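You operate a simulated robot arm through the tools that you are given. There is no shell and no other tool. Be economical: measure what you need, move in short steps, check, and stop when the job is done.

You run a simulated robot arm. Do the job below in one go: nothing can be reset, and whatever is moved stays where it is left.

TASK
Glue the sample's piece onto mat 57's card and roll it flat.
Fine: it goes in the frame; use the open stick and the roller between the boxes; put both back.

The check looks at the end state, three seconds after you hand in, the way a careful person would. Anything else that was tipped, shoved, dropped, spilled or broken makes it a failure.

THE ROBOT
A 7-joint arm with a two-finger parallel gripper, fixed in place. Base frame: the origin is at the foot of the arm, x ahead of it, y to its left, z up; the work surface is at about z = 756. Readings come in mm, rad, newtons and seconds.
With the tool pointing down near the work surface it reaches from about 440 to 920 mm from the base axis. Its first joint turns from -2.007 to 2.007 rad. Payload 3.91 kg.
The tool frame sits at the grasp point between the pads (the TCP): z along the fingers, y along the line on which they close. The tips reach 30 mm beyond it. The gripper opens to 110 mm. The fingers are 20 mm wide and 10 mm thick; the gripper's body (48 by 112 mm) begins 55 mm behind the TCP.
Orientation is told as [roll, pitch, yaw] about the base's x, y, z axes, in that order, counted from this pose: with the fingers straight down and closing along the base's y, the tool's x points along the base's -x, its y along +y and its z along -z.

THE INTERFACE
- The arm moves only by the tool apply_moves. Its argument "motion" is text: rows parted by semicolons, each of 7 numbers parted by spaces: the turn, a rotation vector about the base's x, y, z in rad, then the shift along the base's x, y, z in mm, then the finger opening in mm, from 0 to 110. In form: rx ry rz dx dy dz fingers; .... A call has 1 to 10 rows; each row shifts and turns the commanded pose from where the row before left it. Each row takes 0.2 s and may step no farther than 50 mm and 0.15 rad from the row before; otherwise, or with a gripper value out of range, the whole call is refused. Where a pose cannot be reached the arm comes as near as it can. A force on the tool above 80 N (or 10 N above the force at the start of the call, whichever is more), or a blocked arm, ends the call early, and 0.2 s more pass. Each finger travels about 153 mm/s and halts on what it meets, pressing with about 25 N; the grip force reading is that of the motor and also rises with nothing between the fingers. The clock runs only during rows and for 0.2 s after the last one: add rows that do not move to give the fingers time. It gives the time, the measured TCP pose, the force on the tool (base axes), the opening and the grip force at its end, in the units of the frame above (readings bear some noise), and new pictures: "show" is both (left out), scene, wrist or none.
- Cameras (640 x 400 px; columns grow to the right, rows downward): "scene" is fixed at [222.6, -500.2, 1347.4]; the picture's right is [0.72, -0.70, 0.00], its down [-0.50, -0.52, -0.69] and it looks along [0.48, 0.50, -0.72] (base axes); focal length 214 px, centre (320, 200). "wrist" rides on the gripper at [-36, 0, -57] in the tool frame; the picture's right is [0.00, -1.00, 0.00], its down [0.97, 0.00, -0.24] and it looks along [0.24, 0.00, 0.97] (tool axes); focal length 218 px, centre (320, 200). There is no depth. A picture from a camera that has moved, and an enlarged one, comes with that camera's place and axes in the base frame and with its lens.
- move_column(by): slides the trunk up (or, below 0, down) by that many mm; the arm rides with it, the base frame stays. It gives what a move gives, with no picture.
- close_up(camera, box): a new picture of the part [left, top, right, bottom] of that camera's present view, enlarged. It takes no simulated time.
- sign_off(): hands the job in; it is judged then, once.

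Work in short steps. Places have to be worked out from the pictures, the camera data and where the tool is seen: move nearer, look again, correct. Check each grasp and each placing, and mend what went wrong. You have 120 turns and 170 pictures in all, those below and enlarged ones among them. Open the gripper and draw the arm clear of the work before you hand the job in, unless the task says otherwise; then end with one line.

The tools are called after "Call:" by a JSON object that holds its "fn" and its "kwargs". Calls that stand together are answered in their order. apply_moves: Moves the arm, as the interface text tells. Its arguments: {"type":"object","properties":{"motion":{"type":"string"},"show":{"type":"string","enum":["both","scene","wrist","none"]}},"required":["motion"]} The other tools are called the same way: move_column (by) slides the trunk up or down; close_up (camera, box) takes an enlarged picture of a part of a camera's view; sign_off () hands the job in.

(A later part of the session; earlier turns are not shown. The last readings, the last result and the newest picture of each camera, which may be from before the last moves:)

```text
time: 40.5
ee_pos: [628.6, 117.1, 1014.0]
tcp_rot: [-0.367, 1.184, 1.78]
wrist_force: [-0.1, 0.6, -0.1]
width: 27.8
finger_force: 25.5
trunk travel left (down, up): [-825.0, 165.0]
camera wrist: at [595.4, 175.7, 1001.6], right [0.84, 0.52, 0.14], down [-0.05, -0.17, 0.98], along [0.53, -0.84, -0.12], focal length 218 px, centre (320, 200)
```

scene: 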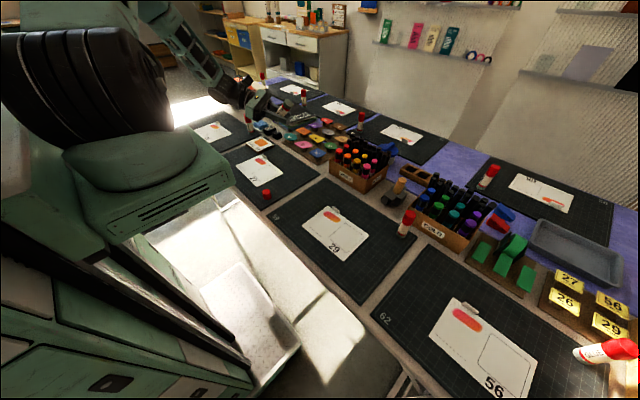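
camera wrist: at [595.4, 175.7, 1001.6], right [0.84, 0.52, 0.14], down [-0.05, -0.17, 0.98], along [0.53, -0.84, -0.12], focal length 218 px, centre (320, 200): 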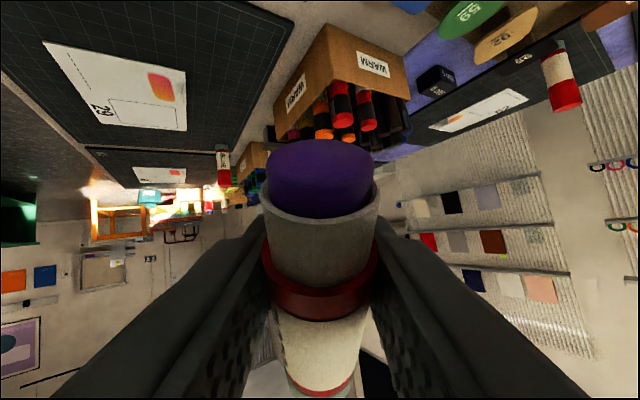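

The stick is now inverted, about 42° off straight down. I'm finishing the roll, tilting the tool slightly more for wrist clearance, and moving over the frame.

Call:
{"fn": "apply_moves", "kwargs": {"motion": "-0.074 0.108 0.049 -14 8 -20 15;0.1215 0.0826 0 -14 8 -30 15;0 0 0 -14 8 -30 15;0 0 0 -15 9 -30 15;0 0 0 -15 9 -30 15;0 0 0 0 0 0 15"}}

Call:
{"fn": "close_up", "kwargs": {"camera": "scene", "box": [210, 110, 330, 210]}}

```text
time: 41.9
ee_pos: [555.6, 161.3, 871.1]
tcp_rot: [-0.017, 1.064, 2.157]
wrist_force: [0.4, -0.1, 0.2]
width: 27.8
finger_force: 25.1
trunk travel left (down, up): [-825.0, 165.0]
camera wrist: at [517.4, 217.4, 867.1], right [0.83, 0.56, 0.01], down [0.14, -0.22, 0.97], along [0.55, -0.8, -0.26], focal length 218 px, centre (320, 200)
```

scene: 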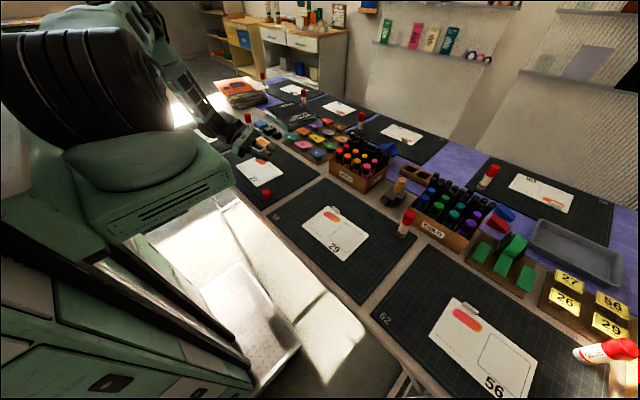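
wrist: 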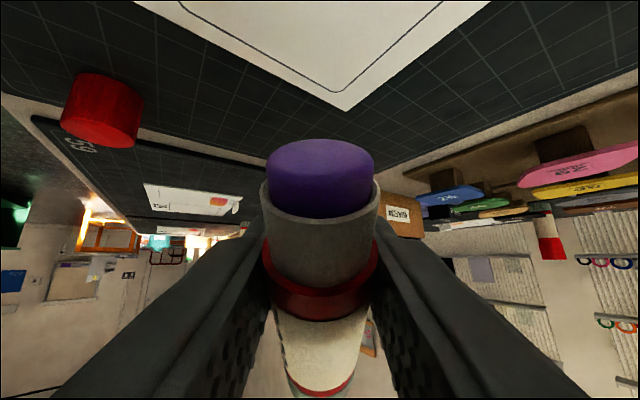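

```text
4.00 times, centred on (270, 160) of scene
camera zoom: at [222.6, -500.2, 1347.4], right [0.72, -0.7, 0.0], down [-0.5, -0.52, -0.69], along [0.48, 0.5, -0.72], focal length 858 px, centre (520, 360)
```

zoom: 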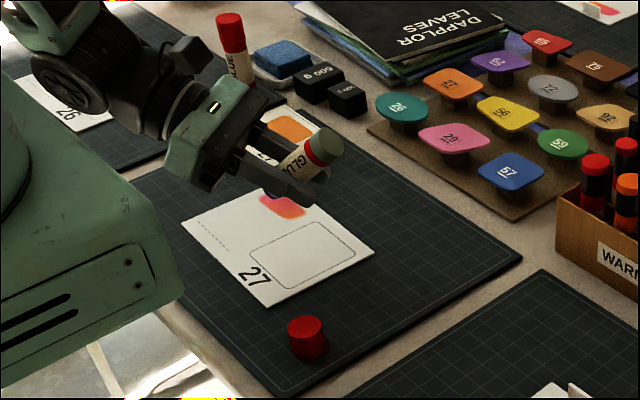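

The view agrees with the card's frame position. I'm lowering towards the card above the frame's centre.

Call:
{"fn": "apply_moves", "kwargs": {"motion": "0 0 0 0 0 -30 15;0 0 0 0 0 -25 15;0 0 0 0 0 -18 15;0 0 0 0 0 0 15", "show": "wrist"}}

Call:
{"fn": "close_up", "kwargs": {"camera": "scene", "box": [220, 120, 316, 180]}}

```text
time: 42.9
ee_pos: [554.6, 162.2, 801.3]
tcp_rot: [-0.016, 1.063, 2.156]
wrist_force: [-0.9, -0.4, -1.0]
width: 27.7
finger_force: 24.8
trunk travel left (down, up): [-825.0, 165.0]
camera wrist: at [516.7, 218.8, 798.0], right [0.83, 0.56, 0.01], down [0.14, -0.22, 0.97], along [0.55, -0.8, -0.26], focal length 218 px, centre (320, 200)
```

wrist: 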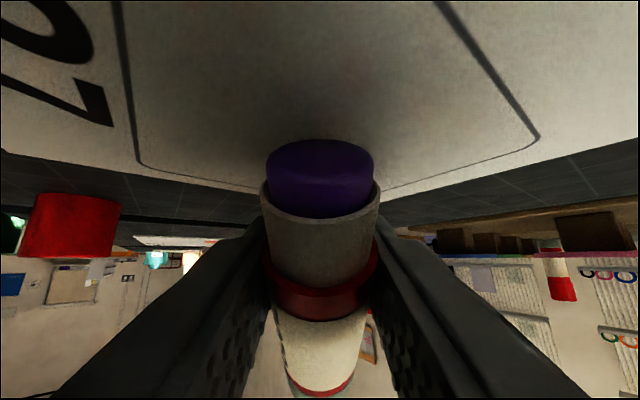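

```text
6.67 times, centred on (268, 150) of scene
camera zoom: at [222.6, -500.2, 1347.4], right [0.72, -0.7, 0.0], down [-0.5, -0.52, -0.69], along [0.48, 0.5, -0.72], focal length 1430 px, centre (667, 533)
```

zoom: 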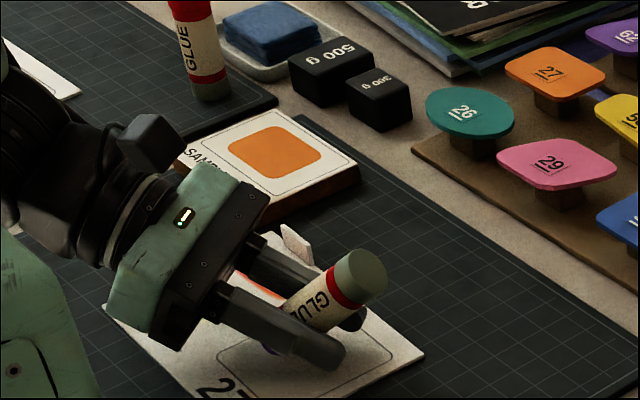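

The glue tip is about over the frame's centre. I'll descend in small steps until it touches.

Call:
{"fn": "apply_moves", "kwargs": {"motion": "0 0 0 0 0 -5 15;0 0 0 0 0 -4 15;0 0 0 0 0 0 15", "show": "none"}}

Call:
{"fn": "apply_moves", "kwargs": {"motion": "0 0 0 0 0 -3 15;0 0 0 0 0 0 15", "show": "wrist"}}

```text
time: 43.7
ee_pos: [555.2, 161.2, 794.5]
tcp_rot: [-0.019, 1.064, 2.154]
wrist_force: [0.6, 5.1, 14.9]
width: 27.8
finger_force: 24.9
trunk travel left (down, up): [-825.0, 165.0]
```

```text
time: 44.3
ee_pos: [555.5, 159.2, 792.5]
tcp_rot: [-0.017, 1.067, 2.156]
wrist_force: [-4.6, 4.4, 28.4]
width: 27.5
finger_force: 24.6
trunk travel left (down, up): [-825.0, 165.0]
camera wrist: at [517.0, 216.3, 787.7], right [0.83, 0.56, 0.01], down [0.14, -0.22, 0.97], along [0.55, -0.8, -0.26], focal length 218 px, centre (320, 200)
```

wrist: 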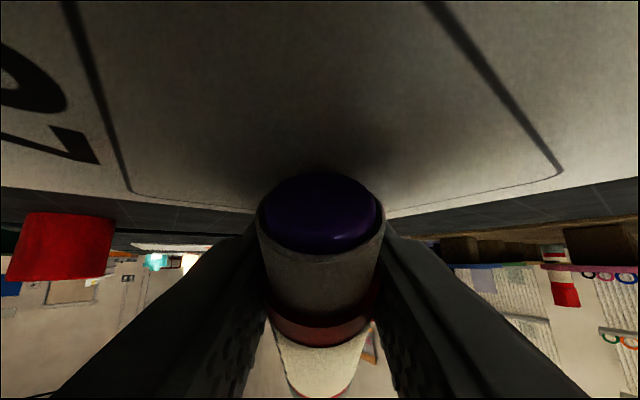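

The tip is on the card, pressing at 28 N, which is more than needed. I'm easing up and rubbing a zigzag within the frame.

Call:
{"fn": "apply_moves", "kwargs": {"motion": "0 0 0 0 0 4.5 15;0 0 0 18 0 0 15;0 0 0 0 14 0 15;0 0 0 0 14 0 15;0 0 0 -12 0 0 15;0 0 0 0 -18 0 15;0 0 0 0 -18 0 15;0 0 0 0 -18 0 15;0 0 0 -12 0 0 15;0 0 0 0 18 0 15", "show": "wrist"}}

Call:
{"fn": "close_up", "kwargs": {"camera": "scene", "box": [220, 120, 316, 180]}}

```text
time: 46.5
ee_pos: [551.3, 152.0, 794.1]
tcp_rot: [-0.017, 1.064, 2.157]
wrist_force: [0.0, 0.7, -0.2]
width: 27.8
finger_force: 25.3
trunk travel left (down, up): [-825.0, 165.0]
camera wrist: at [513.3, 208.3, 789.8], right [0.83, 0.56, 0.01], down [0.14, -0.22, 0.97], along [0.55, -0.8, -0.26], focal length 218 px, centre (320, 200)
```

wrist: 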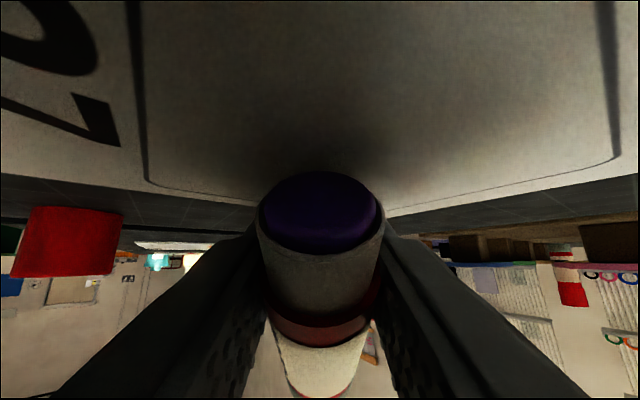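

```text
6.67 times, centred on (268, 150) of scene
camera zoom: at [222.6, -500.2, 1347.4], right [0.72, -0.7, 0.0], down [-0.5, -0.52, -0.69], along [0.48, 0.5, -0.72], focal length 1430 px, centre (667, 533)
```

zoom: 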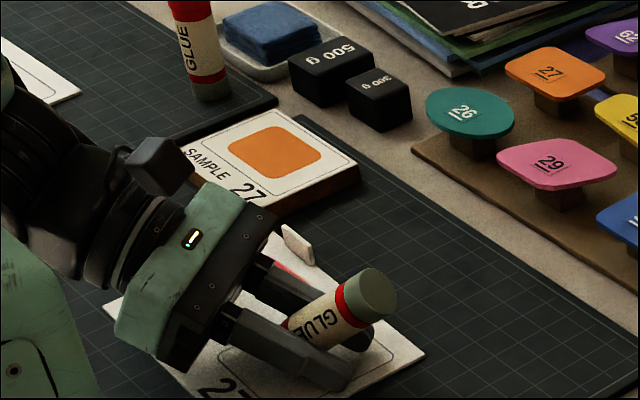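

There's no contact force now. I'll press down 2.5 mm and check the force before rubbing on.

Call:
{"fn": "apply_moves", "kwargs": {"motion": "0 0 0 0 0 -2.5 15;0 0 0 0 12 0 15", "show": "none"}}

```text
time: 47.1
ee_pos: [551.3, 162.7, 792.6]
tcp_rot: [-0.015, 1.066, 2.156]
wrist_force: [1.0, -2.5, 9.3]
width: 27.7
finger_force: 25.2
trunk travel left (down, up): [-825.0, 165.0]
```

9 N is a good rubbing force. I'm rubbing a zigzag over the tile's footprint.

Call:
{"fn": "apply_moves", "kwargs": {"motion": "0 0 0 12 10 0 15;0 0 0 12 10 0 15;0 0 0 0 -18 0 15;0 0 0 0 -18 0 15;0 0 0 0 -18 0 15;0 0 0 -12 0 0 15;0 0 0 0 18 0 15;0 0 0 0 18 0 15;0 0 0 0 18 0 15;0 0 0 -12 0 0 15", "show": "none"}}

Call:
{"fn": "apply_moves", "kwargs": {"motion": "0 0 0 0 -18 0 15;0 0 0 0 -18 0 15;0 0 0 0 -18 0 15;0 0 0 -12 0 0 15;0 0 0 0 18 0 15;0 0 0 0 18 0 15;0 0 0 0 18 0 15;0 0 0 0 0 0 15", "show": "wrist"}}

```text
time: 49.3
ee_pos: [549.9, 183.6, 791.9]
tcp_rot: [-0.017, 1.063, 2.155]
wrist_force: [0.7, -0.5, -0.6]
width: 27.9
finger_force: 25.1
trunk travel left (down, up): [-825.0, 165.0]
```

```text
time: 51.1
ee_pos: [537.3, 181.5, 791.1]
tcp_rot: [-0.017, 1.067, 2.154]
wrist_force: [2.6, -9.6, 32.2]
width: 27.8
finger_force: 25.0
trunk travel left (down, up): [-825.0, 165.0]
camera wrist: at [500.1, 239.2, 787.4], right [0.83, 0.56, 0.01], down [0.14, -0.22, 0.97], along [0.55, -0.8, -0.26], focal length 218 px, centre (320, 200)
```

wrist: 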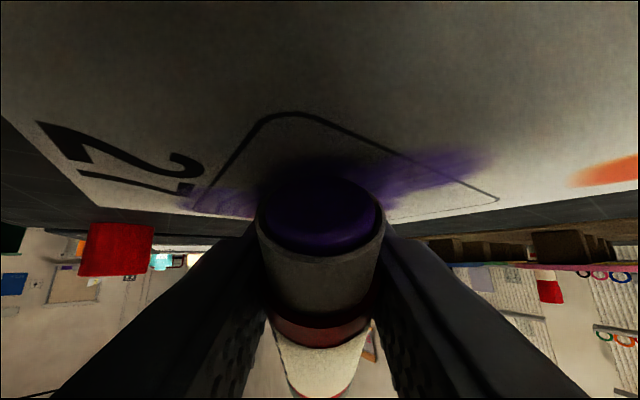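

Purple glue is visible. I'm lifting off to inspect where it went and whether the card moved.

Call:
{"fn": "apply_moves", "kwargs": {"motion": "0 0 0 0 0 20 15;0 0 0 10 -20 40 15;0 0 0 40 -20 30 15;0 0 0 40 -20 20 15;0 0 0 40 -20 0 15", "show": "none"}}

Call:
{"fn": "close_up", "kwargs": {"camera": "scene", "box": [210, 130, 330, 205]}}

```text
refused: row 3 steps farther than a row can; nothing moved
```

```text
5.33 times, centred on (270, 168) of scene
camera zoom: at [222.6, -500.2, 1347.4], right [0.72, -0.7, 0.0], down [-0.5, -0.52, -0.69], along [0.48, 0.5, -0.72], focal length 1144 px, centre (587, 373)
```

zoom: 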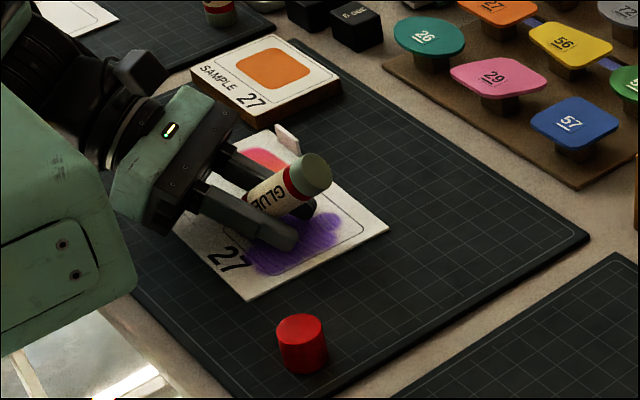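

Glue covers a good part of the frame. I'll lift off in smaller steps.

Call:
{"fn": "apply_moves", "kwargs": {"motion": "0 0 0 0 0 20 15;0 0 0 10 -20 40 15;0 0 0 30 -20 30 15;0 0 0 30 -20 20 15;0 0 0 30 -20 0 15", "show": "none"}}

Call:
{"fn": "close_up", "kwargs": {"camera": "scene", "box": [210, 130, 330, 205]}}

```text
time: 52.3
ee_pos: [635.2, 103.3, 902.7]
tcp_rot: [-0.016, 1.062, 2.157]
wrist_force: [-0.6, -0.3, -1.0]
width: 27.9
finger_force: 24.9
trunk travel left (down, up): [-825.0, 165.0]
```

```text
5.33 times, centred on (270, 168) of scene
camera zoom: at [222.6, -500.2, 1347.4], right [0.72, -0.7, 0.0], down [-0.5, -0.52, -0.69], along [0.48, 0.5, -0.72], focal length 1144 px, centre (587, 373)
```

zoom: 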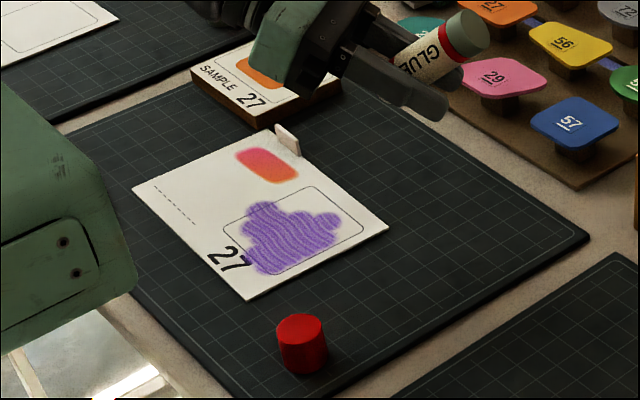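

The coverage is good except the upper-left part of the frame (large x, large y). I'll go back and add a short stroke there.

Call:
{"fn": "apply_moves", "kwargs": {"motion": "0 0 0 -20 26 -20 15;0 0 0 -20 27 -30 15;0 0 0 -20 27 -30 15;0 0 0 0 0 -20 15;0 0 0 0 0 -8 15;0 0 0 0 0 0 15", "show": "none"}}

Call:
{"fn": "apply_moves", "kwargs": {"motion": "0 0 0 0 0 -4 15;0 0 0 0 0 0 15", "show": "wrist"}}

```text
time: 53.7
ee_pos: [577.0, 183.1, 793.7]
tcp_rot: [-0.016, 1.063, 2.155]
wrist_force: [0.1, -0.6, -0.4]
width: 27.8
finger_force: 24.3
trunk travel left (down, up): [-825.0, 165.0]
```

```text
time: 54.3
ee_pos: [577.7, 182.7, 792.0]
tcp_rot: [-0.019, 1.066, 2.154]
wrist_force: [-3.2, 0.6, 14.2]
width: 27.7
finger_force: 24.9
trunk travel left (down, up): [-825.0, 165.0]
camera wrist: at [539.9, 239.9, 787.9], right [0.83, 0.56, 0.01], down [0.14, -0.22, 0.97], along [0.55, -0.8, -0.26], focal length 218 px, centre (320, 200)
```

wrist: 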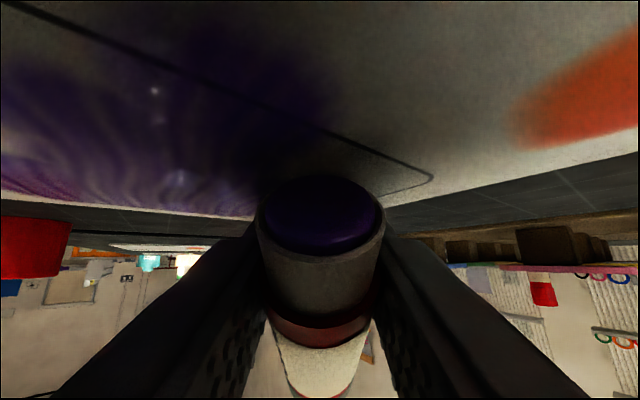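

Contact at 14 N, inside the frame's left edge. I'm making the stroke now.

Call:
{"fn": "apply_moves", "kwargs": {"motion": "0 0 0 0 -12 1 15;0 0 0 0 -12 0 15;0 0 0 0 -12 0 15;0 0 0 -11 0 0 15;0 0 0 0 12 0 15;0 0 0 0 12 0 15;0 0 0 0 12 0 15;0 0 0 0 0 30 15;0 0 0 0 -30 40 15", "show": "none"}}

Call:
{"fn": "apply_moves", "kwargs": {"motion": "0 0 0 30 -25 15 15;0 0 0 30 -25 15 15", "show": "wrist"}}

Call:
{"fn": "close_up", "kwargs": {"camera": "scene", "box": [210, 130, 330, 205]}}

```text
time: 56.3
ee_pos: [566.1, 154.8, 860.3]
tcp_rot: [-0.01, 1.064, 2.16]
wrist_force: [1.7, 0.3, -1.1]
width: 27.8
finger_force: 25.2
trunk travel left (down, up): [-825.0, 165.0]
```

```text
time: 56.9
ee_pos: [627.4, 102.8, 890.3]
tcp_rot: [-0.014, 1.064, 2.16]
wrist_force: [-0.7, 0.2, -0.5]
width: 27.9
finger_force: 25.1
trunk travel left (down, up): [-825.0, 165.0]
camera wrist: at [589.7, 160.5, 886.6], right [0.82, 0.57, 0.01], down [0.14, -0.22, 0.96], along [0.55, -0.8, -0.26], focal length 218 px, centre (320, 200)
```

wrist: 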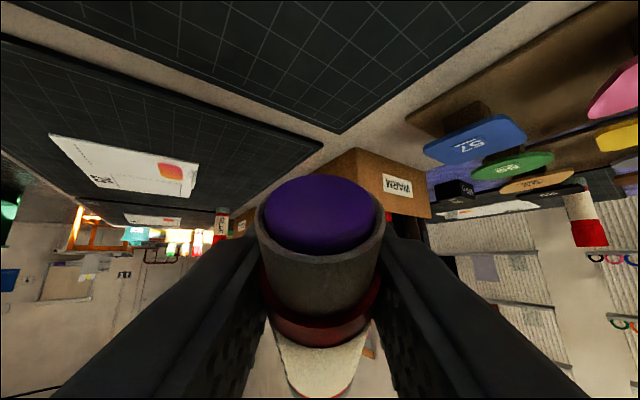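

```text
5.33 times, centred on (270, 168) of scene
camera zoom: at [222.6, -500.2, 1347.4], right [0.72, -0.7, 0.0], down [-0.5, -0.52, -0.69], along [0.48, 0.5, -0.72], focal length 1144 px, centre (587, 373)
```

zoom: 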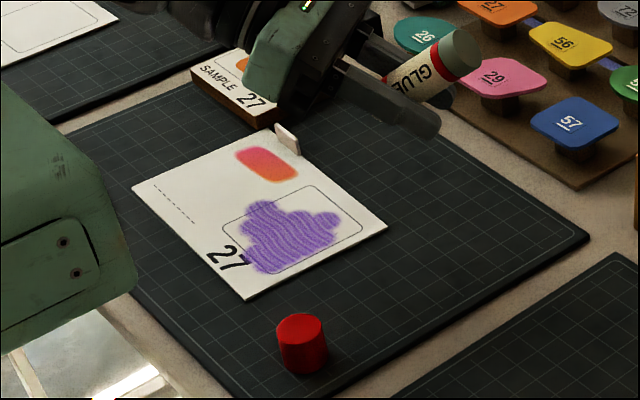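

Almost no new glue, so easing up 1 mm lost contact. I'll repeat the stroke at constant pressing depth.

Call:
{"fn": "apply_moves", "kwargs": {"motion": "0 0 0 -25 30 -20 15;0 0 0 -25 30 -30 15;0 0 0 0 22 -30 15;0 0 0 0 0 -14 15;0 0 0 0 0 0 15", "show": "none"}}

Call:
{"fn": "apply_moves", "kwargs": {"motion": "0 0 0 0 0 -4 15;0 0 0 0 0 0 15", "show": "none"}}

```text
time: 58.1
ee_pos: [579.3, 184.8, 794.3]
tcp_rot: [-0.016, 1.063, 2.157]
wrist_force: [0.2, 0.7, -0.8]
width: 27.7
finger_force: 25.2
trunk travel left (down, up): [-825.0, 165.0]
```

```text
time: 58.7
ee_pos: [578.1, 185.7, 792.4]
tcp_rot: [-0.019, 1.063, 2.156]
wrist_force: [0.1, 0.1, 2.1]
width: 27.6
finger_force: 25.0
trunk travel left (down, up): [-825.0, 165.0]
```

Call:
{"fn": "apply_moves", "kwargs": {"motion": "0 0 0 -3 3 -1.5 15;0 0 0 0 -10 0 15;0 0 0 0 -10 0 15;0 0 0 0 -10 0 15;0 0 0 -10 0 0 15;0 0 0 0 10 0 15;0 0 0 0 10 0 15;0 0 0 0 10 0 15", "show": "none"}}

Call:
{"fn": "apply_moves", "kwargs": {"motion": "0 0 0 0 0 30 15;0 0 0 0 -30 40 15;0 0 0 30 -25 15 15;0 0 0 30 -25 15 15", "show": "none"}}

Call:
{"fn": "close_up", "kwargs": {"camera": "scene", "box": [210, 130, 330, 205]}}

```text
time: 60.5
ee_pos: [563.1, 188.0, 791.4]
tcp_rot: [-0.017, 1.063, 2.156]
wrist_force: [-0.2, -6.1, 17.6]
width: 28.0
finger_force: 25.5
trunk travel left (down, up): [-825.0, 165.0]
```

```text
time: 61.5
ee_pos: [625.1, 109.3, 892.5]
tcp_rot: [-0.015, 1.061, 2.16]
wrist_force: [0.3, 0.4, -0.5]
width: 27.8
finger_force: 25.0
trunk travel left (down, up): [-825.0, 165.0]
```

```text
5.33 times, centred on (270, 168) of scene
camera zoom: at [222.6, -500.2, 1347.4], right [0.72, -0.7, 0.0], down [-0.5, -0.52, -0.69], along [0.48, 0.5, -0.72], focal length 1144 px, centre (587, 373)
```

zoom: 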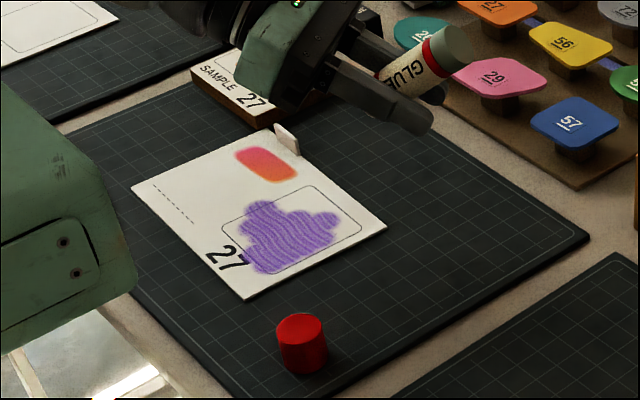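

No new glue came off. The stick has pivoted about 20° in the grip, so its side is now rubbing. The coverage under the tile's place is already substantial, so I'll flip the stick back and return it.

Call:
{"fn": "apply_moves", "kwargs": {"motion": "0.074 -0.107 -0.0718 0 0 15 15;0.074 -0.107 -0.0718 0 0 15 15;0.074 -0.107 -0.0718 0 0 15 15;0.074 -0.107 -0.0718 0 0 15 15;0.074 -0.107 -0.0718 0 0 15 15;0.074 -0.107 -0.0718 0 0 0 15;0.074 -0.107 -0.0718 0 0 0 15;0.074 -0.107 -0.0718 0 0 0 15;0.074 -0.107 -0.0718 0 0 0 15;0.074 -0.107 -0.0718 0 0 0 15", "show": "none"}}

Call:
{"fn": "apply_moves", "kwargs": {"motion": "0.074 -0.107 -0.0718 0 0 0 15;0.074 -0.107 -0.0718 0 0 0 15;0.074 -0.107 -0.0718 0 0 0 15;0.074 -0.107 -0.0718 0 0 0 15;0.074 -0.107 -0.0718 0 0 0 15;0.074 -0.107 -0.0718 0 0 0 15;0.074 -0.107 -0.0718 0 0 0 15;0.074 -0.107 -0.0718 0 0 0 15;0.074 -0.107 -0.0718 0 0 0 15;0.074 -0.107 -0.0718 0 0 0 15", "show": "none"}}

Call:
{"fn": "apply_moves", "kwargs": {"motion": "0.084 -0.121 -0.02 0 0 0 15;0.078 0.054 0 0 0 0 15;0.078 0.054 0 0 0 0 15;0 0 0 0 0 0 15"}}

```text
time: 63.7
ee_pos: [625.3, 108.7, 965.5]
tcp_rot: [-1.064, 0.063, 0.644]
wrist_force: [-0.8, 1.0, -0.5]
width: 27.8
finger_force: 24.8
trunk travel left (down, up): [-825.0, 165.0]
```

```text
time: 65.9
ee_pos: [625.2, 108.5, 967.0]
tcp_rot: [-0.278, -1.048, -0.646]
wrist_force: [1.1, 0.0, 0.3]
width: 27.8
finger_force: 24.6
trunk travel left (down, up): [-825.0, 165.0]
```

```text
time: 66.9
ee_pos: [624.1, 108.1, 966.6]
tcp_rot: [0.028, -0.885, -0.931]
wrist_force: [0.6, 0.6, -0.7]
width: 27.6
finger_force: 24.9
trunk travel left (down, up): [-825.0, 165.0]
camera wrist: at [610.4, 125.5, 1030.2], right [-0.79, -0.61, -0.02], down [-0.48, 0.64, -0.6], along [0.38, -0.46, -0.8], focal length 218 px, centre (320, 200)
```

scene: 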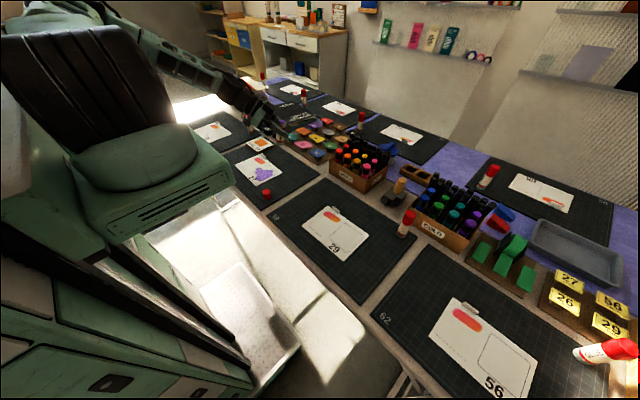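
wrist: 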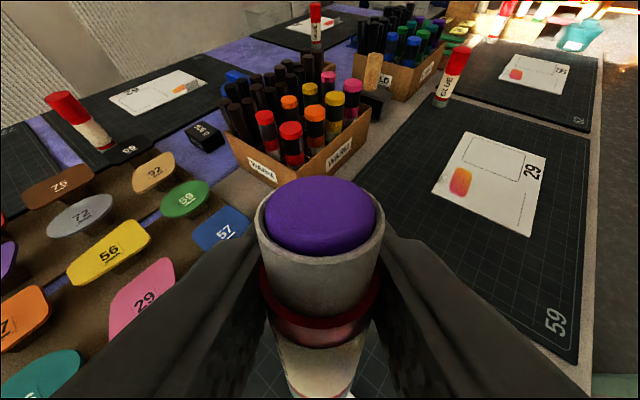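

Call:
{"fn": "close_up", "kwargs": {"camera": "scene", "box": [225, 70, 321, 130]}}

```text
6.67 times, centred on (273, 100) of scene
camera zoom: at [222.6, -500.2, 1347.4], right [0.72, -0.7, 0.0], down [-0.5, -0.52, -0.69], along [0.48, 0.5, -0.72], focal length 1430 px, centre (633, 867)
```

zoom: 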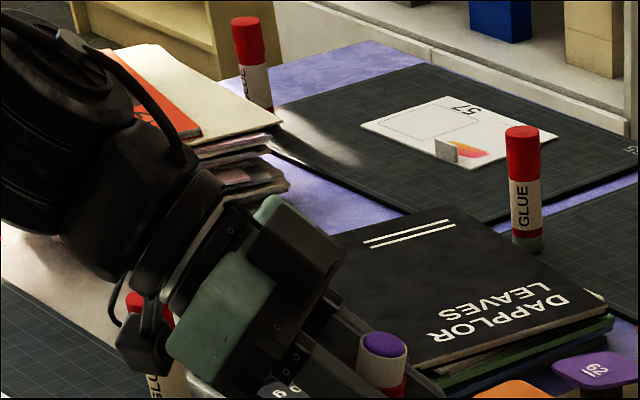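

Call:
{"fn": "close_up", "kwargs": {"camera": "scene", "box": [255, 105, 319, 145]}}

```text
10.00 times, centred on (287, 125) of scene
camera zoom: at [222.6, -500.2, 1347.4], right [0.72, -0.7, 0.0], down [-0.5, -0.52, -0.69], along [0.48, 0.5, -0.72], focal length 2145 px, centre (650, 950)
```

zoom: 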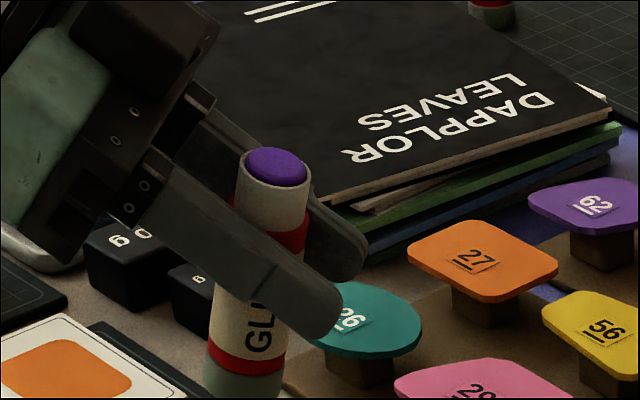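

The picture shows the stick leaning about 17° forward, so it barely pivoted in the grip: the glue tip wore down instead. I'm restoring the original pick tilt.

Call:
{"fn": "apply_moves", "kwargs": {"motion": "-0.115 -0.089 0 0 0 0 15;-0.115 -0.089 0 0 0 0 15;-0.02 -0.016 0 0 0 0 15;0 0 0 0 0 0 15", "show": "wrist"}}

Call:
{"fn": "close_up", "kwargs": {"camera": "scene", "box": [255, 105, 335, 155]}}

```text
time: 67.9
ee_pos: [625.2, 110.0, 966.2]
tcp_rot: [0.046, -1.204, -0.947]
wrist_force: [0.0, -0.4, -0.9]
width: 27.8
finger_force: 24.1
trunk travel left (down, up): [-825.0, 165.0]
camera wrist: at [598.5, 141.0, 1020.5], right [-0.79, -0.62, -0.02], down [-0.34, 0.46, -0.82], along [0.51, -0.64, -0.57], focal length 218 px, centre (320, 200)
```

wrist: 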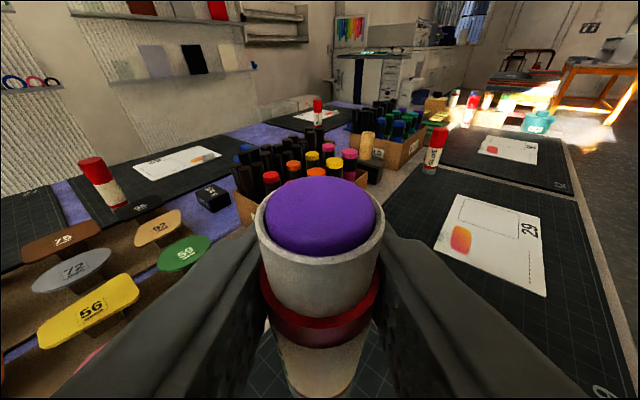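

```text
8.00 times, centred on (295, 130) of scene
camera zoom: at [222.6, -500.2, 1347.4], right [0.72, -0.7, 0.0], down [-0.5, -0.52, -0.69], along [0.48, 0.5, -0.72], focal length 1716 px, centre (520, 760)
```

zoom: 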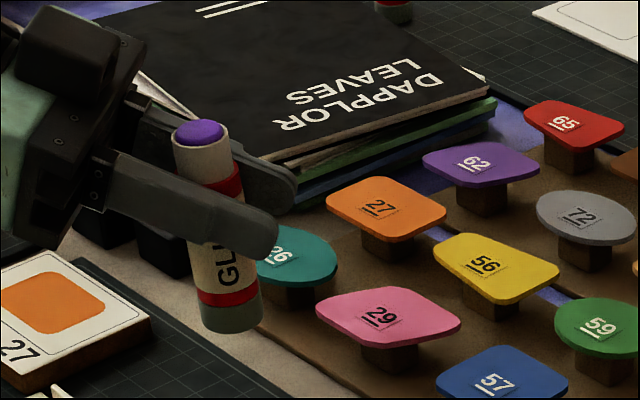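

The stick is upright now, with its base about 66 mm below the TCP as at the pick. I'm carrying it above its original spot.

Call:
{"fn": "apply_moves", "kwargs": {"motion": "0 0 0 21 -19 -20 15;0 0 0 21 -19 -30 15;0 0 0 20.3 -19.5 -30 15;0 0 0 0 0 -30 15;0 0 0 0 0 0 15", "show": "none"}}

Call:
{"fn": "close_up", "kwargs": {"camera": "scene", "box": [270, 130, 350, 180]}}

```text
time: 69.1
ee_pos: [688.4, 49.1, 855.3]
tcp_rot: [0.045, -1.201, -0.944]
wrist_force: [0.2, -0.4, -1.5]
width: 27.9
finger_force: 24.9
trunk travel left (down, up): [-825.0, 165.0]
```

```text
8.00 times, centred on (310, 155) of scene
camera zoom: at [222.6, -500.2, 1347.4], right [0.72, -0.7, 0.0], down [-0.5, -0.52, -0.69], along [0.48, 0.5, -0.72], focal length 1716 px, centre (400, 560)
```

zoom: 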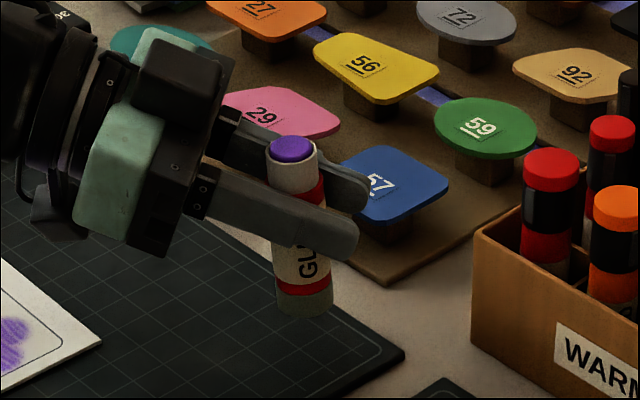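

Two or three degrees of lean remain. I'm correcting the tilt and the 3 mm offset, then lowering onto the mat while watching the force.

Call:
{"fn": "apply_moves", "kwargs": {"motion": "0.032 0.024 0 -1 2.5 -8 15;0 0 0 0 0 -8 15;0 0 0 0 0 -6 15;0 0 0 0 0 0 15", "show": "none"}}

Call:
{"fn": "apply_moves", "kwargs": {"motion": "0 0 0 0 0 -3 15;0 0 0 0 0 0 15", "show": "none"}}

Call:
{"fn": "apply_moves", "kwargs": {"motion": "0 0 0 0 0 -2 15;0 0 0 0 0 0 15", "show": "wrist"}}

Call:
{"fn": "close_up", "kwargs": {"camera": "scene", "box": [270, 130, 350, 180]}}

```text
time: 70.1
ee_pos: [686.0, 53.2, 832.7]
tcp_rot: [0.042, -1.161, -0.945]
wrist_force: [-0.3, 0.4, -0.9]
width: 27.8
finger_force: 25.2
trunk travel left (down, up): [-825.0, 165.0]
```

```text
time: 70.7
ee_pos: [686.5, 52.9, 830.9]
tcp_rot: [0.043, -1.161, -0.943]
wrist_force: [-0.1, -0.3, -0.3]
width: 27.8
finger_force: 25.1
trunk travel left (down, up): [-825.0, 165.0]
```

```text
time: 71.3
ee_pos: [685.5, 51.6, 829.5]
tcp_rot: [0.043, -1.162, -0.943]
wrist_force: [-0.7, 0.1, 7.3]
width: 27.7
finger_force: 24.6
trunk travel left (down, up): [-825.0, 165.0]
camera wrist: at [661.6, 83.1, 885.8], right [-0.79, -0.62, -0.02], down [-0.36, 0.48, -0.8], along [0.5, -0.62, -0.61], focal length 218 px, centre (320, 200)
```

wrist: 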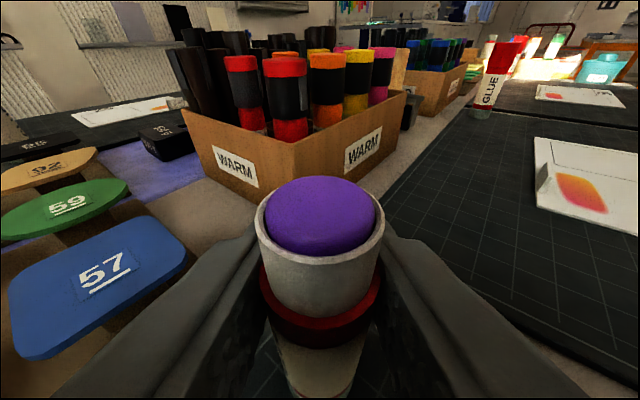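

```text
8.00 times, centred on (310, 155) of scene
camera zoom: at [222.6, -500.2, 1347.4], right [0.72, -0.7, 0.0], down [-0.5, -0.52, -0.69], along [0.48, 0.5, -0.72], focal length 1716 px, centre (400, 560)
```

zoom: 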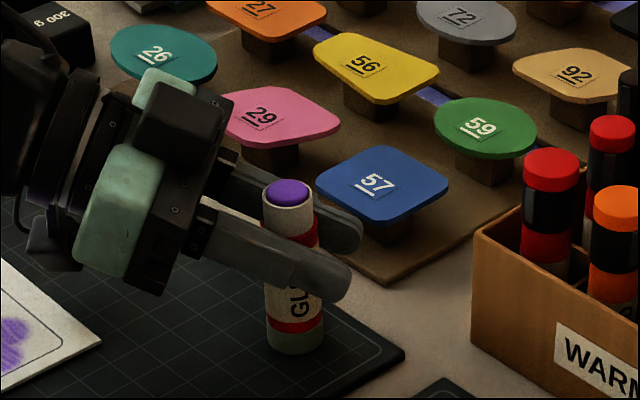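

The stick stands on the mat within about 4 mm of its original place. I'm opening the fingers.

Call:
{"fn": "apply_moves", "kwargs": {"motion": "0 0 0 0 0 1 15;0 0 0 0 0 0 32;0 0 0 0 0 0 45;0 0 0 0 0 0 64;0 0 0 0 0 0 70", "show": "wrist"}}

```text
time: 72.5
ee_pos: [685.0, 53.3, 830.0]
tcp_rot: [0.042, -1.16, -0.945]
wrist_force: [1.5, -0.2, -0.3]
width: 69.9
finger_force: 0.1
trunk travel left (down, up): [-825.0, 165.0]
camera wrist: at [661.0, 83.2, 886.3], right [-0.79, -0.62, -0.02], down [-0.36, 0.49, -0.8], along [0.5, -0.62, -0.61], focal length 218 px, centre (320, 200)
```

wrist: 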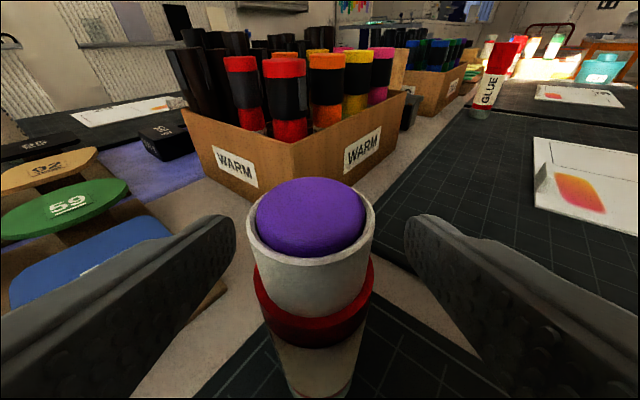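

The stick stands free. I'm backing away along the tool axis and then up.

Call:
{"fn": "apply_moves", "kwargs": {"motion": "0 0 0 -12 16 9 70;0 0 0 -12 16 9 70;0 0 0 -12 16 9 70;0 0 0 -12 16 12 70;0 0 0 0 0 40 90;0.115 0.089 0 0 0 40 90;0.115 0.089 0 0 0 30 90;0.115 0.089 0 0 0 0 90;0.115 0.089 0 0 0 0 90;0.115 0.089 0 0 0 0 90", "show": "scene"}}

Call:
{"fn": "apply_moves", "kwargs": {"motion": "0.115 0.089 0 10 5 0 90;0.115 0.089 0 10 5 0 90;0.11 0.085 0 10 5 10 90;0 0 -0.13 20 10 10 90;0 0 -0.13 20 10 10 90;0 0 -0.13 20 10 10 90;0 0 -0.13 20 10 10 90;0 0 -0.13 10 10 10 90;0 0 0 0 0 0 90", "show": "wrist"}}

```text
time: 74.7
ee_pos: [636.4, 118.2, 980.3]
tcp_rot: [0.019, -0.434, -0.926]
wrist_force: [-0.4, 0.4, 0.7]
width: 89.9
finger_force: 0.0
trunk travel left (down, up): [-825.0, 165.0]
```

scene: 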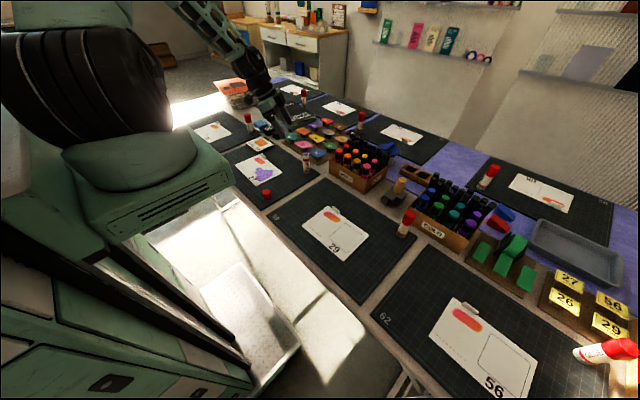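

```text
time: 76.7
ee_pos: [757.9, 182.5, 1037.8]
tcp_rot: [0.014, -0.006, -1.576]
wrist_force: [-0.6, -0.8, 0.2]
width: 89.9
finger_force: 0.1
trunk travel left (down, up): [-825.0, 165.0]
camera wrist: at [756.8, 148.5, 1094.8], right [-1.0, 0.01, -0.01], down [0.0, 0.97, 0.24], along [0.01, 0.24, -0.97], focal length 218 px, centre (320, 200)
```

wrist: 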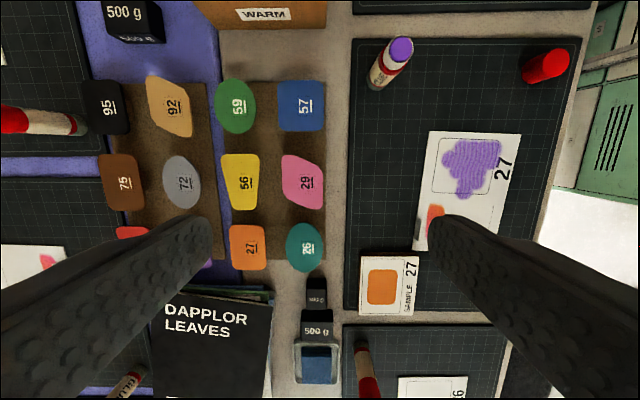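

Tile 27 measures about (868, 293), and the glue is clearly visible on the card. I'm moving above the tile.

Call:
{"fn": "apply_moves", "kwargs": {"motion": "0 0 0 22 22 -26 95;0 0 0 22 22 -26 95;0 0 0 22 22 -26 95;0 0 0 22 22 -26 95;0 0 0 20 22 -26 95;0 0 0 0 0 0 95", "show": "wrist"}}

```text
time: 78.1
ee_pos: [821.9, 265.6, 918.3]
tcp_rot: [0.015, -0.005, -1.576]
wrist_force: [-0.6, 0.5, -0.7]
width: 94.9
finger_force: 0.1
out of reach, approached as far as the arm can: row 4, 5
trunk travel left (down, up): [-825.0, 165.0]
camera wrist: at [821.3, 230.3, 976.1], right [-1.0, 0.0, -0.01], down [0.0, 0.97, 0.24], along [0.01, 0.24, -0.97], focal length 218 px, centre (320, 200)
```

wrist: 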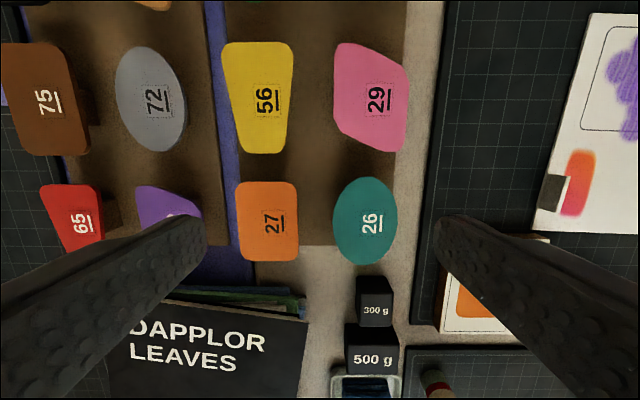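

The arm is out of reach with the trunk this high. I'll rise, drop the trunk 100 mm back to its starting level, and go out again.

Call:
{"fn": "apply_moves", "kwargs": {"motion": "0 0 0 -35 -20 20 95;0 0 0 -35 -20 25 95;0 0 0 -20 0 40 95;0 0 0 0 0 40 95;0 0 0 0 0 0 95", "show": "none"}}

Call:
{"fn": "move_column", "kwargs": {"by": -100}}

```text
time: 79.3
ee_pos: [732.6, 226.9, 1044.7]
tcp_rot: [0.013, -0.006, -1.575]
wrist_force: [0.9, -0.1, -0.1]
width: 94.9
finger_force: 0.0
trunk travel left (down, up): [-825.0, 165.0]
```

```text
time: 80.6
ee_pos: [731.3, 228.6, 945.2]
tcp_rot: [0.015, -0.007, -1.575]
wrist_force: [-0.4, 0.0, 0.1]
width: 95.1
finger_force: 0.0
trunk travel left (down, up): [-725.0, 265.0]
```

Call:
{"fn": "apply_moves", "kwargs": {"motion": "0 0 0 27 13 -8 95;0 0 0 27 13 -8 95;0 0 0 27 13 -8 95;0 0 0 27 13 -8 95;0 0 0 26 12 -8 95;0 0 0 0 0 0 95", "show": "wrist"}}

```text
time: 82.0
ee_pos: [829.3, 270.6, 903.9]
tcp_rot: [0.014, -0.006, -1.576]
wrist_force: [1.0, 0.1, -0.4]
width: 95.1
finger_force: 0.0
out of reach, approached as far as the arm can: row 4, 5
trunk travel left (down, up): [-725.0, 265.0]
camera wrist: at [829.2, 236.3, 960.4], right [-1.0, 0.0, -0.01], down [0.0, 0.97, 0.24], along [0.01, 0.24, -0.97], focal length 218 px, centre (320, 200)
```

wrist: 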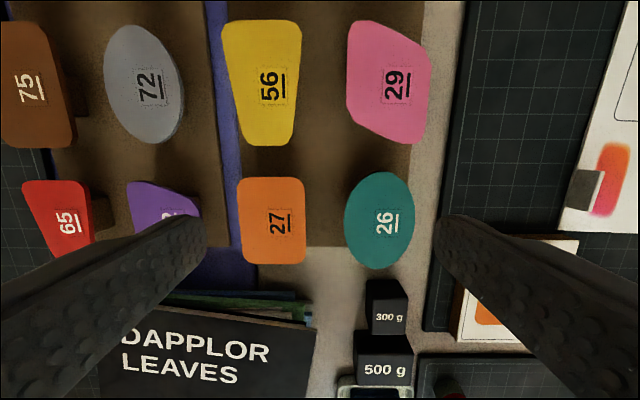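

Reach stops near r≈872 with a vertical tool. I'll yaw so the fingers close along y and tilt the tool about 13° outward to gain reach.

Call:
{"fn": "apply_moves", "kwargs": {"motion": "0 0 0.143 -25 -10 12 95;0 0 0.143 -25 -10 12 95;0 0 0.143 -25 -5 12 95;0 0 0.143 0 0 0 95;0 0 0.143 0 0 0 95;0 0 0.143 0 0 0 95;0 0 0.143 0 0 0 95;0 0 0.143 0 0 0 95;0 0 0.143 0 0 0 95;0 0 0.143 0 0 0 95", "show": "none"}}

Call:
{"fn": "apply_moves", "kwargs": {"motion": "0 0 0.143 0 0 0 92;0 -0.115 0 20 10 -10 90;0 -0.115 0 20 10 -10 84;0 0 0 20 10 -10 84;0 0 0 20 10 -10 84;0 0 0 20 5 0 84;0 0 0 0 0 0 84", "show": "wrist"}}

```text
time: 84.2
ee_pos: [754.8, 247.3, 940.9]
tcp_rot: [0.013, -0.003, -0.143]
wrist_force: [0.9, 0.4, 1.2]
width: 95.2
finger_force: 0.1
trunk travel left (down, up): [-725.0, 265.0]
```

```text
time: 85.8
ee_pos: [857.4, 290.8, 902.7]
tcp_rot: [0.014, -0.234, -0.002]
wrist_force: [-0.3, 1.2, 1.1]
width: 83.8
finger_force: 0.0
trunk travel left (down, up): [-725.0, 265.0]
camera wrist: at [878.6, 291.9, 966.6], right [0.0, -1.0, -0.01], down [-1.0, 0.0, 0.01], along [-0.01, 0.01, -1.0], focal length 218 px, centre (320, 200)
```

wrist: 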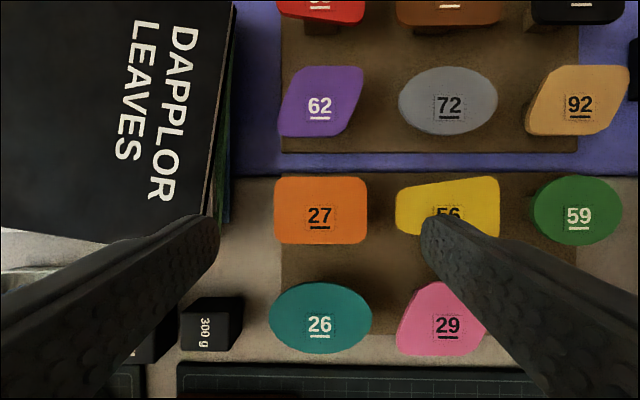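

Tile 27's centre is about (869, 291), 70 × 52 mm. I'm lowering with the fingers straddling it in y, stopping just above the tile top for a check.

Call:
{"fn": "apply_moves", "kwargs": {"motion": "0 0 0 3 0 -25 86;0 0 0 2 0 -25 86;0 0 0 0 0 -10 86;0 0 0 0 0 0 86", "show": "wrist"}}

Call:
{"fn": "close_up", "kwargs": {"camera": "scene", "box": [275, 110, 339, 150]}}

```text
time: 86.8
ee_pos: [856.7, 289.4, 844.1]
tcp_rot: [0.012, -0.236, -0.002]
wrist_force: [-0.1, 0.2, 0.0]
width: 86.1
finger_force: 0.1
out of reach, approached as far as the arm can: row 2
trunk travel left (down, up): [-725.0, 265.0]
camera wrist: at [878.7, 290.3, 907.2], right [0.0, -1.0, -0.01], down [-1.0, 0.0, 0.01], along [-0.01, 0.01, -1.0], focal length 218 px, centre (320, 200)
```

wrist: 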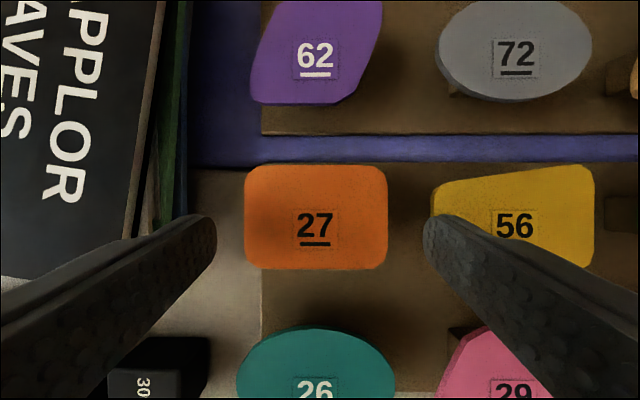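

```text
10.00 times, centred on (307, 130) of scene
camera zoom: at [222.6, -500.2, 1347.4], right [0.72, -0.7, 0.0], down [-0.5, -0.52, -0.69], along [0.48, 0.5, -0.72], focal length 2145 px, centre (450, 900)
```

zoom: 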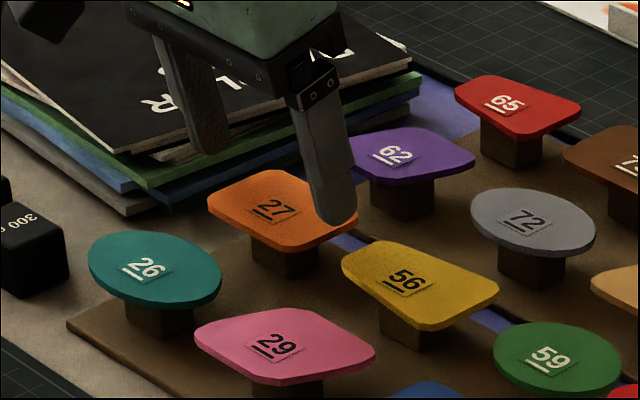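

Tile top is z≈802, centre (871, 292), with about 21 mm to the yellow one. I'll raise, lower the trunk by 80 for more reach, recentre by +2.6 mm in y, and narrow the opening to 80.

Call:
{"fn": "apply_moves", "kwargs": {"motion": "0 0 0 0 2.5 40 80;0 0 0 0 0 40 80;0 0 0 0 0 0 80", "show": "none"}}

Call:
{"fn": "move_column", "kwargs": {"by": -80}}

Call:
{"fn": "apply_moves", "kwargs": {"motion": "0 0 0 6 0 -1 80;0 0 0 0 0 0 80", "show": "wrist"}}

```text
time: 87.6
ee_pos: [858.1, 291.2, 923.8]
tcp_rot: [0.014, -0.234, -0.003]
wrist_force: [0.5, 0.0, -0.2]
width: 80.1
finger_force: 0.0
trunk travel left (down, up): [-725.0, 265.0]
```

```text
time: 88.8
ee_pos: [858.2, 290.0, 844.1]
tcp_rot: [0.013, -0.235, -0.001]
wrist_force: [-0.5, -0.4, 0.5]
width: 79.8
finger_force: 0.1
trunk travel left (down, up): [-645.0, 345.0]
```

```text
time: 89.4
ee_pos: [864.1, 290.9, 842.9]
tcp_rot: [0.014, -0.234, -0.002]
wrist_force: [0.2, -0.9, 0.4]
width: 80.2
finger_force: 0.0
trunk travel left (down, up): [-645.0, 345.0]
camera wrist: at [886.3, 290.7, 906.6], right [0.0, -1.0, -0.01], down [-1.0, 0.0, 0.01], along [-0.01, 0.01, -1.0], focal length 218 px, centre (320, 200)
```

wrist: 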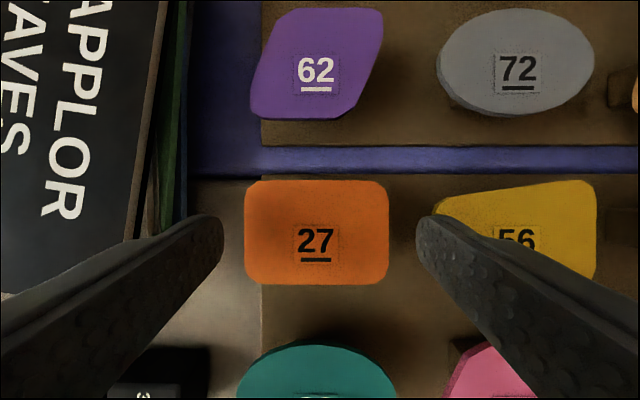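

Well centred. I'm lowering 16.5 mm so the fingertips just pass the tile's edge, then closing.

Call:
{"fn": "apply_moves", "kwargs": {"motion": "0 0 0 1 1 -8 80;0 0 0 0 0 -8.5 80;0 0 0 0 0 0 80;0 0 0 0 0 0 74;0 0 0 0 0 0 66;0 0 0 0 0 0 60;0 0 0 0 0 0 60", "show": "wrist"}}

Call:
{"fn": "close_up", "kwargs": {"camera": "scene", "box": [275, 110, 339, 150]}}

```text
time: 91.0
ee_pos: [862.0, 288.4, 824.8]
tcp_rot: [0.014, -0.233, -0.003]
wrist_force: [-0.9, 0.1, -0.1]
width: 70.4
finger_force: 24.8
out of reach, approached as far as the arm can: row 1
trunk travel left (down, up): [-645.0, 345.0]
camera wrist: at [883.9, 289.3, 888.9], right [0.0, -1.0, -0.01], down [-1.0, 0.0, 0.01], along [-0.01, 0.01, -1.0], focal length 218 px, centre (320, 200)
```

wrist: 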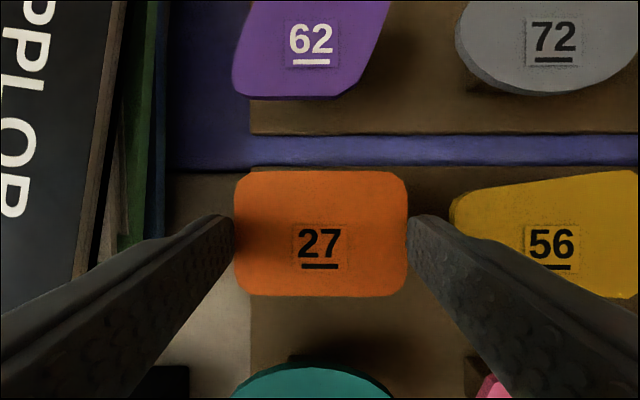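

```text
10.00 times, centred on (307, 130) of scene
camera zoom: at [222.6, -500.2, 1347.4], right [0.72, -0.7, 0.0], down [-0.5, -0.52, -0.69], along [0.48, 0.5, -0.72], focal length 2145 px, centre (450, 900)
```

zoom: 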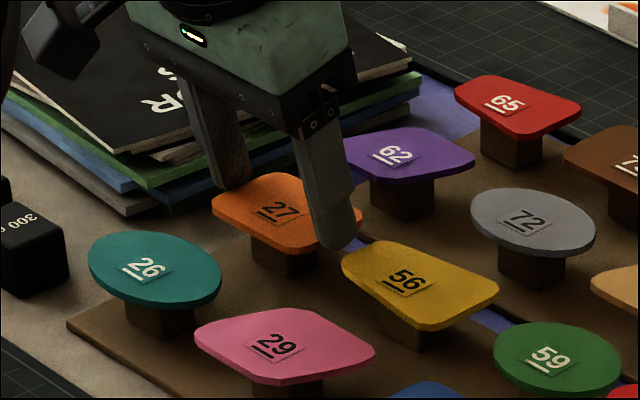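

Gripped at 70.4 mm. I'm lifting gently to see whether the tile comes off its pedestal.

Call:
{"fn": "apply_moves", "kwargs": {"motion": "0 0 0 0 0 10 60;0 0 0 0 0 15 60;0 0 0 -5 0 25 60;0 0 0 -10 0 30 60;0 0 0 0 0 0 60", "show": "wrist"}}

Call:
{"fn": "close_up", "kwargs": {"camera": "scene", "box": [265, 95, 345, 145]}}

```text
time: 92.2
ee_pos: [846.5, 289.0, 906.1]
tcp_rot: [0.014, -0.235, -0.002]
wrist_force: [-0.4, -0.4, -0.1]
width: 70.2
finger_force: 25.5
trunk travel left (down, up): [-645.0, 345.0]
camera wrist: at [869.1, 290.0, 970.1], right [0.0, -1.0, -0.01], down [-1.0, 0.0, 0.01], along [-0.01, 0.01, -1.0], focal length 218 px, centre (320, 200)
```

wrist: 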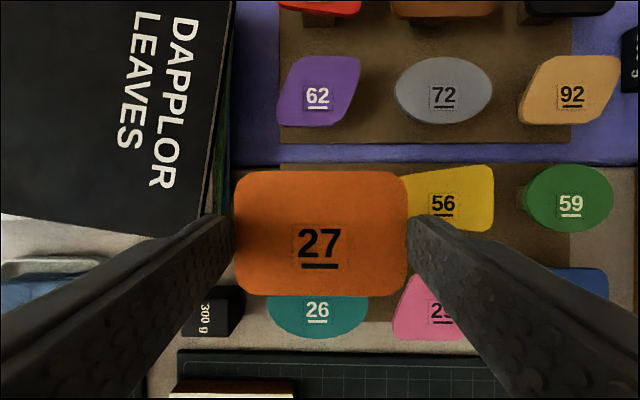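

```text
8.00 times, centred on (305, 120) of scene
camera zoom: at [222.6, -500.2, 1347.4], right [0.72, -0.7, 0.0], down [-0.5, -0.52, -0.69], along [0.48, 0.5, -0.72], focal length 1716 px, centre (440, 840)
```

zoom: 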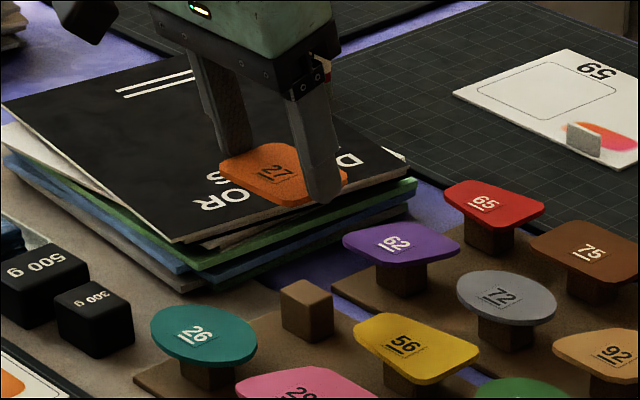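

The tile came free and hangs level. I'm carrying it toward the card at the same height.

Call:
{"fn": "apply_moves", "kwargs": {"motion": "0 0 0 -44 -16 5 60;0 0 0 -44 -16 0 60;0 0 0 -44 -16 0 60;0 0 0 -44 -16 0 60;0 0 0 -44 -16 0 60;0 0 0 -44 -17 0 60;0 0 0 -40 -17 0 60;0 0 0 0 0 0 60", "show": "wrist"}}

```text
time: 94.0
ee_pos: [541.8, 172.3, 912.3]
tcp_rot: [0.014, -0.234, -0.002]
wrist_force: [-0.4, 0.4, -1.2]
width: 70.3
finger_force: 24.8
trunk travel left (down, up): [-645.0, 345.0]
camera wrist: at [564.1, 172.6, 975.6], right [0.0, -1.0, -0.01], down [-1.0, 0.0, 0.01], along [-0.01, 0.01, -1.0], focal length 218 px, centre (320, 200)
```

wrist: 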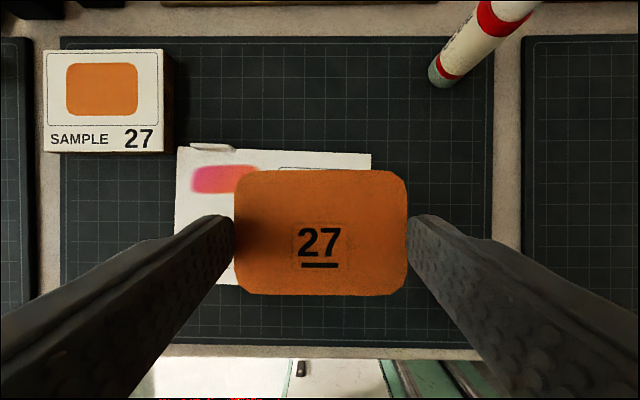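

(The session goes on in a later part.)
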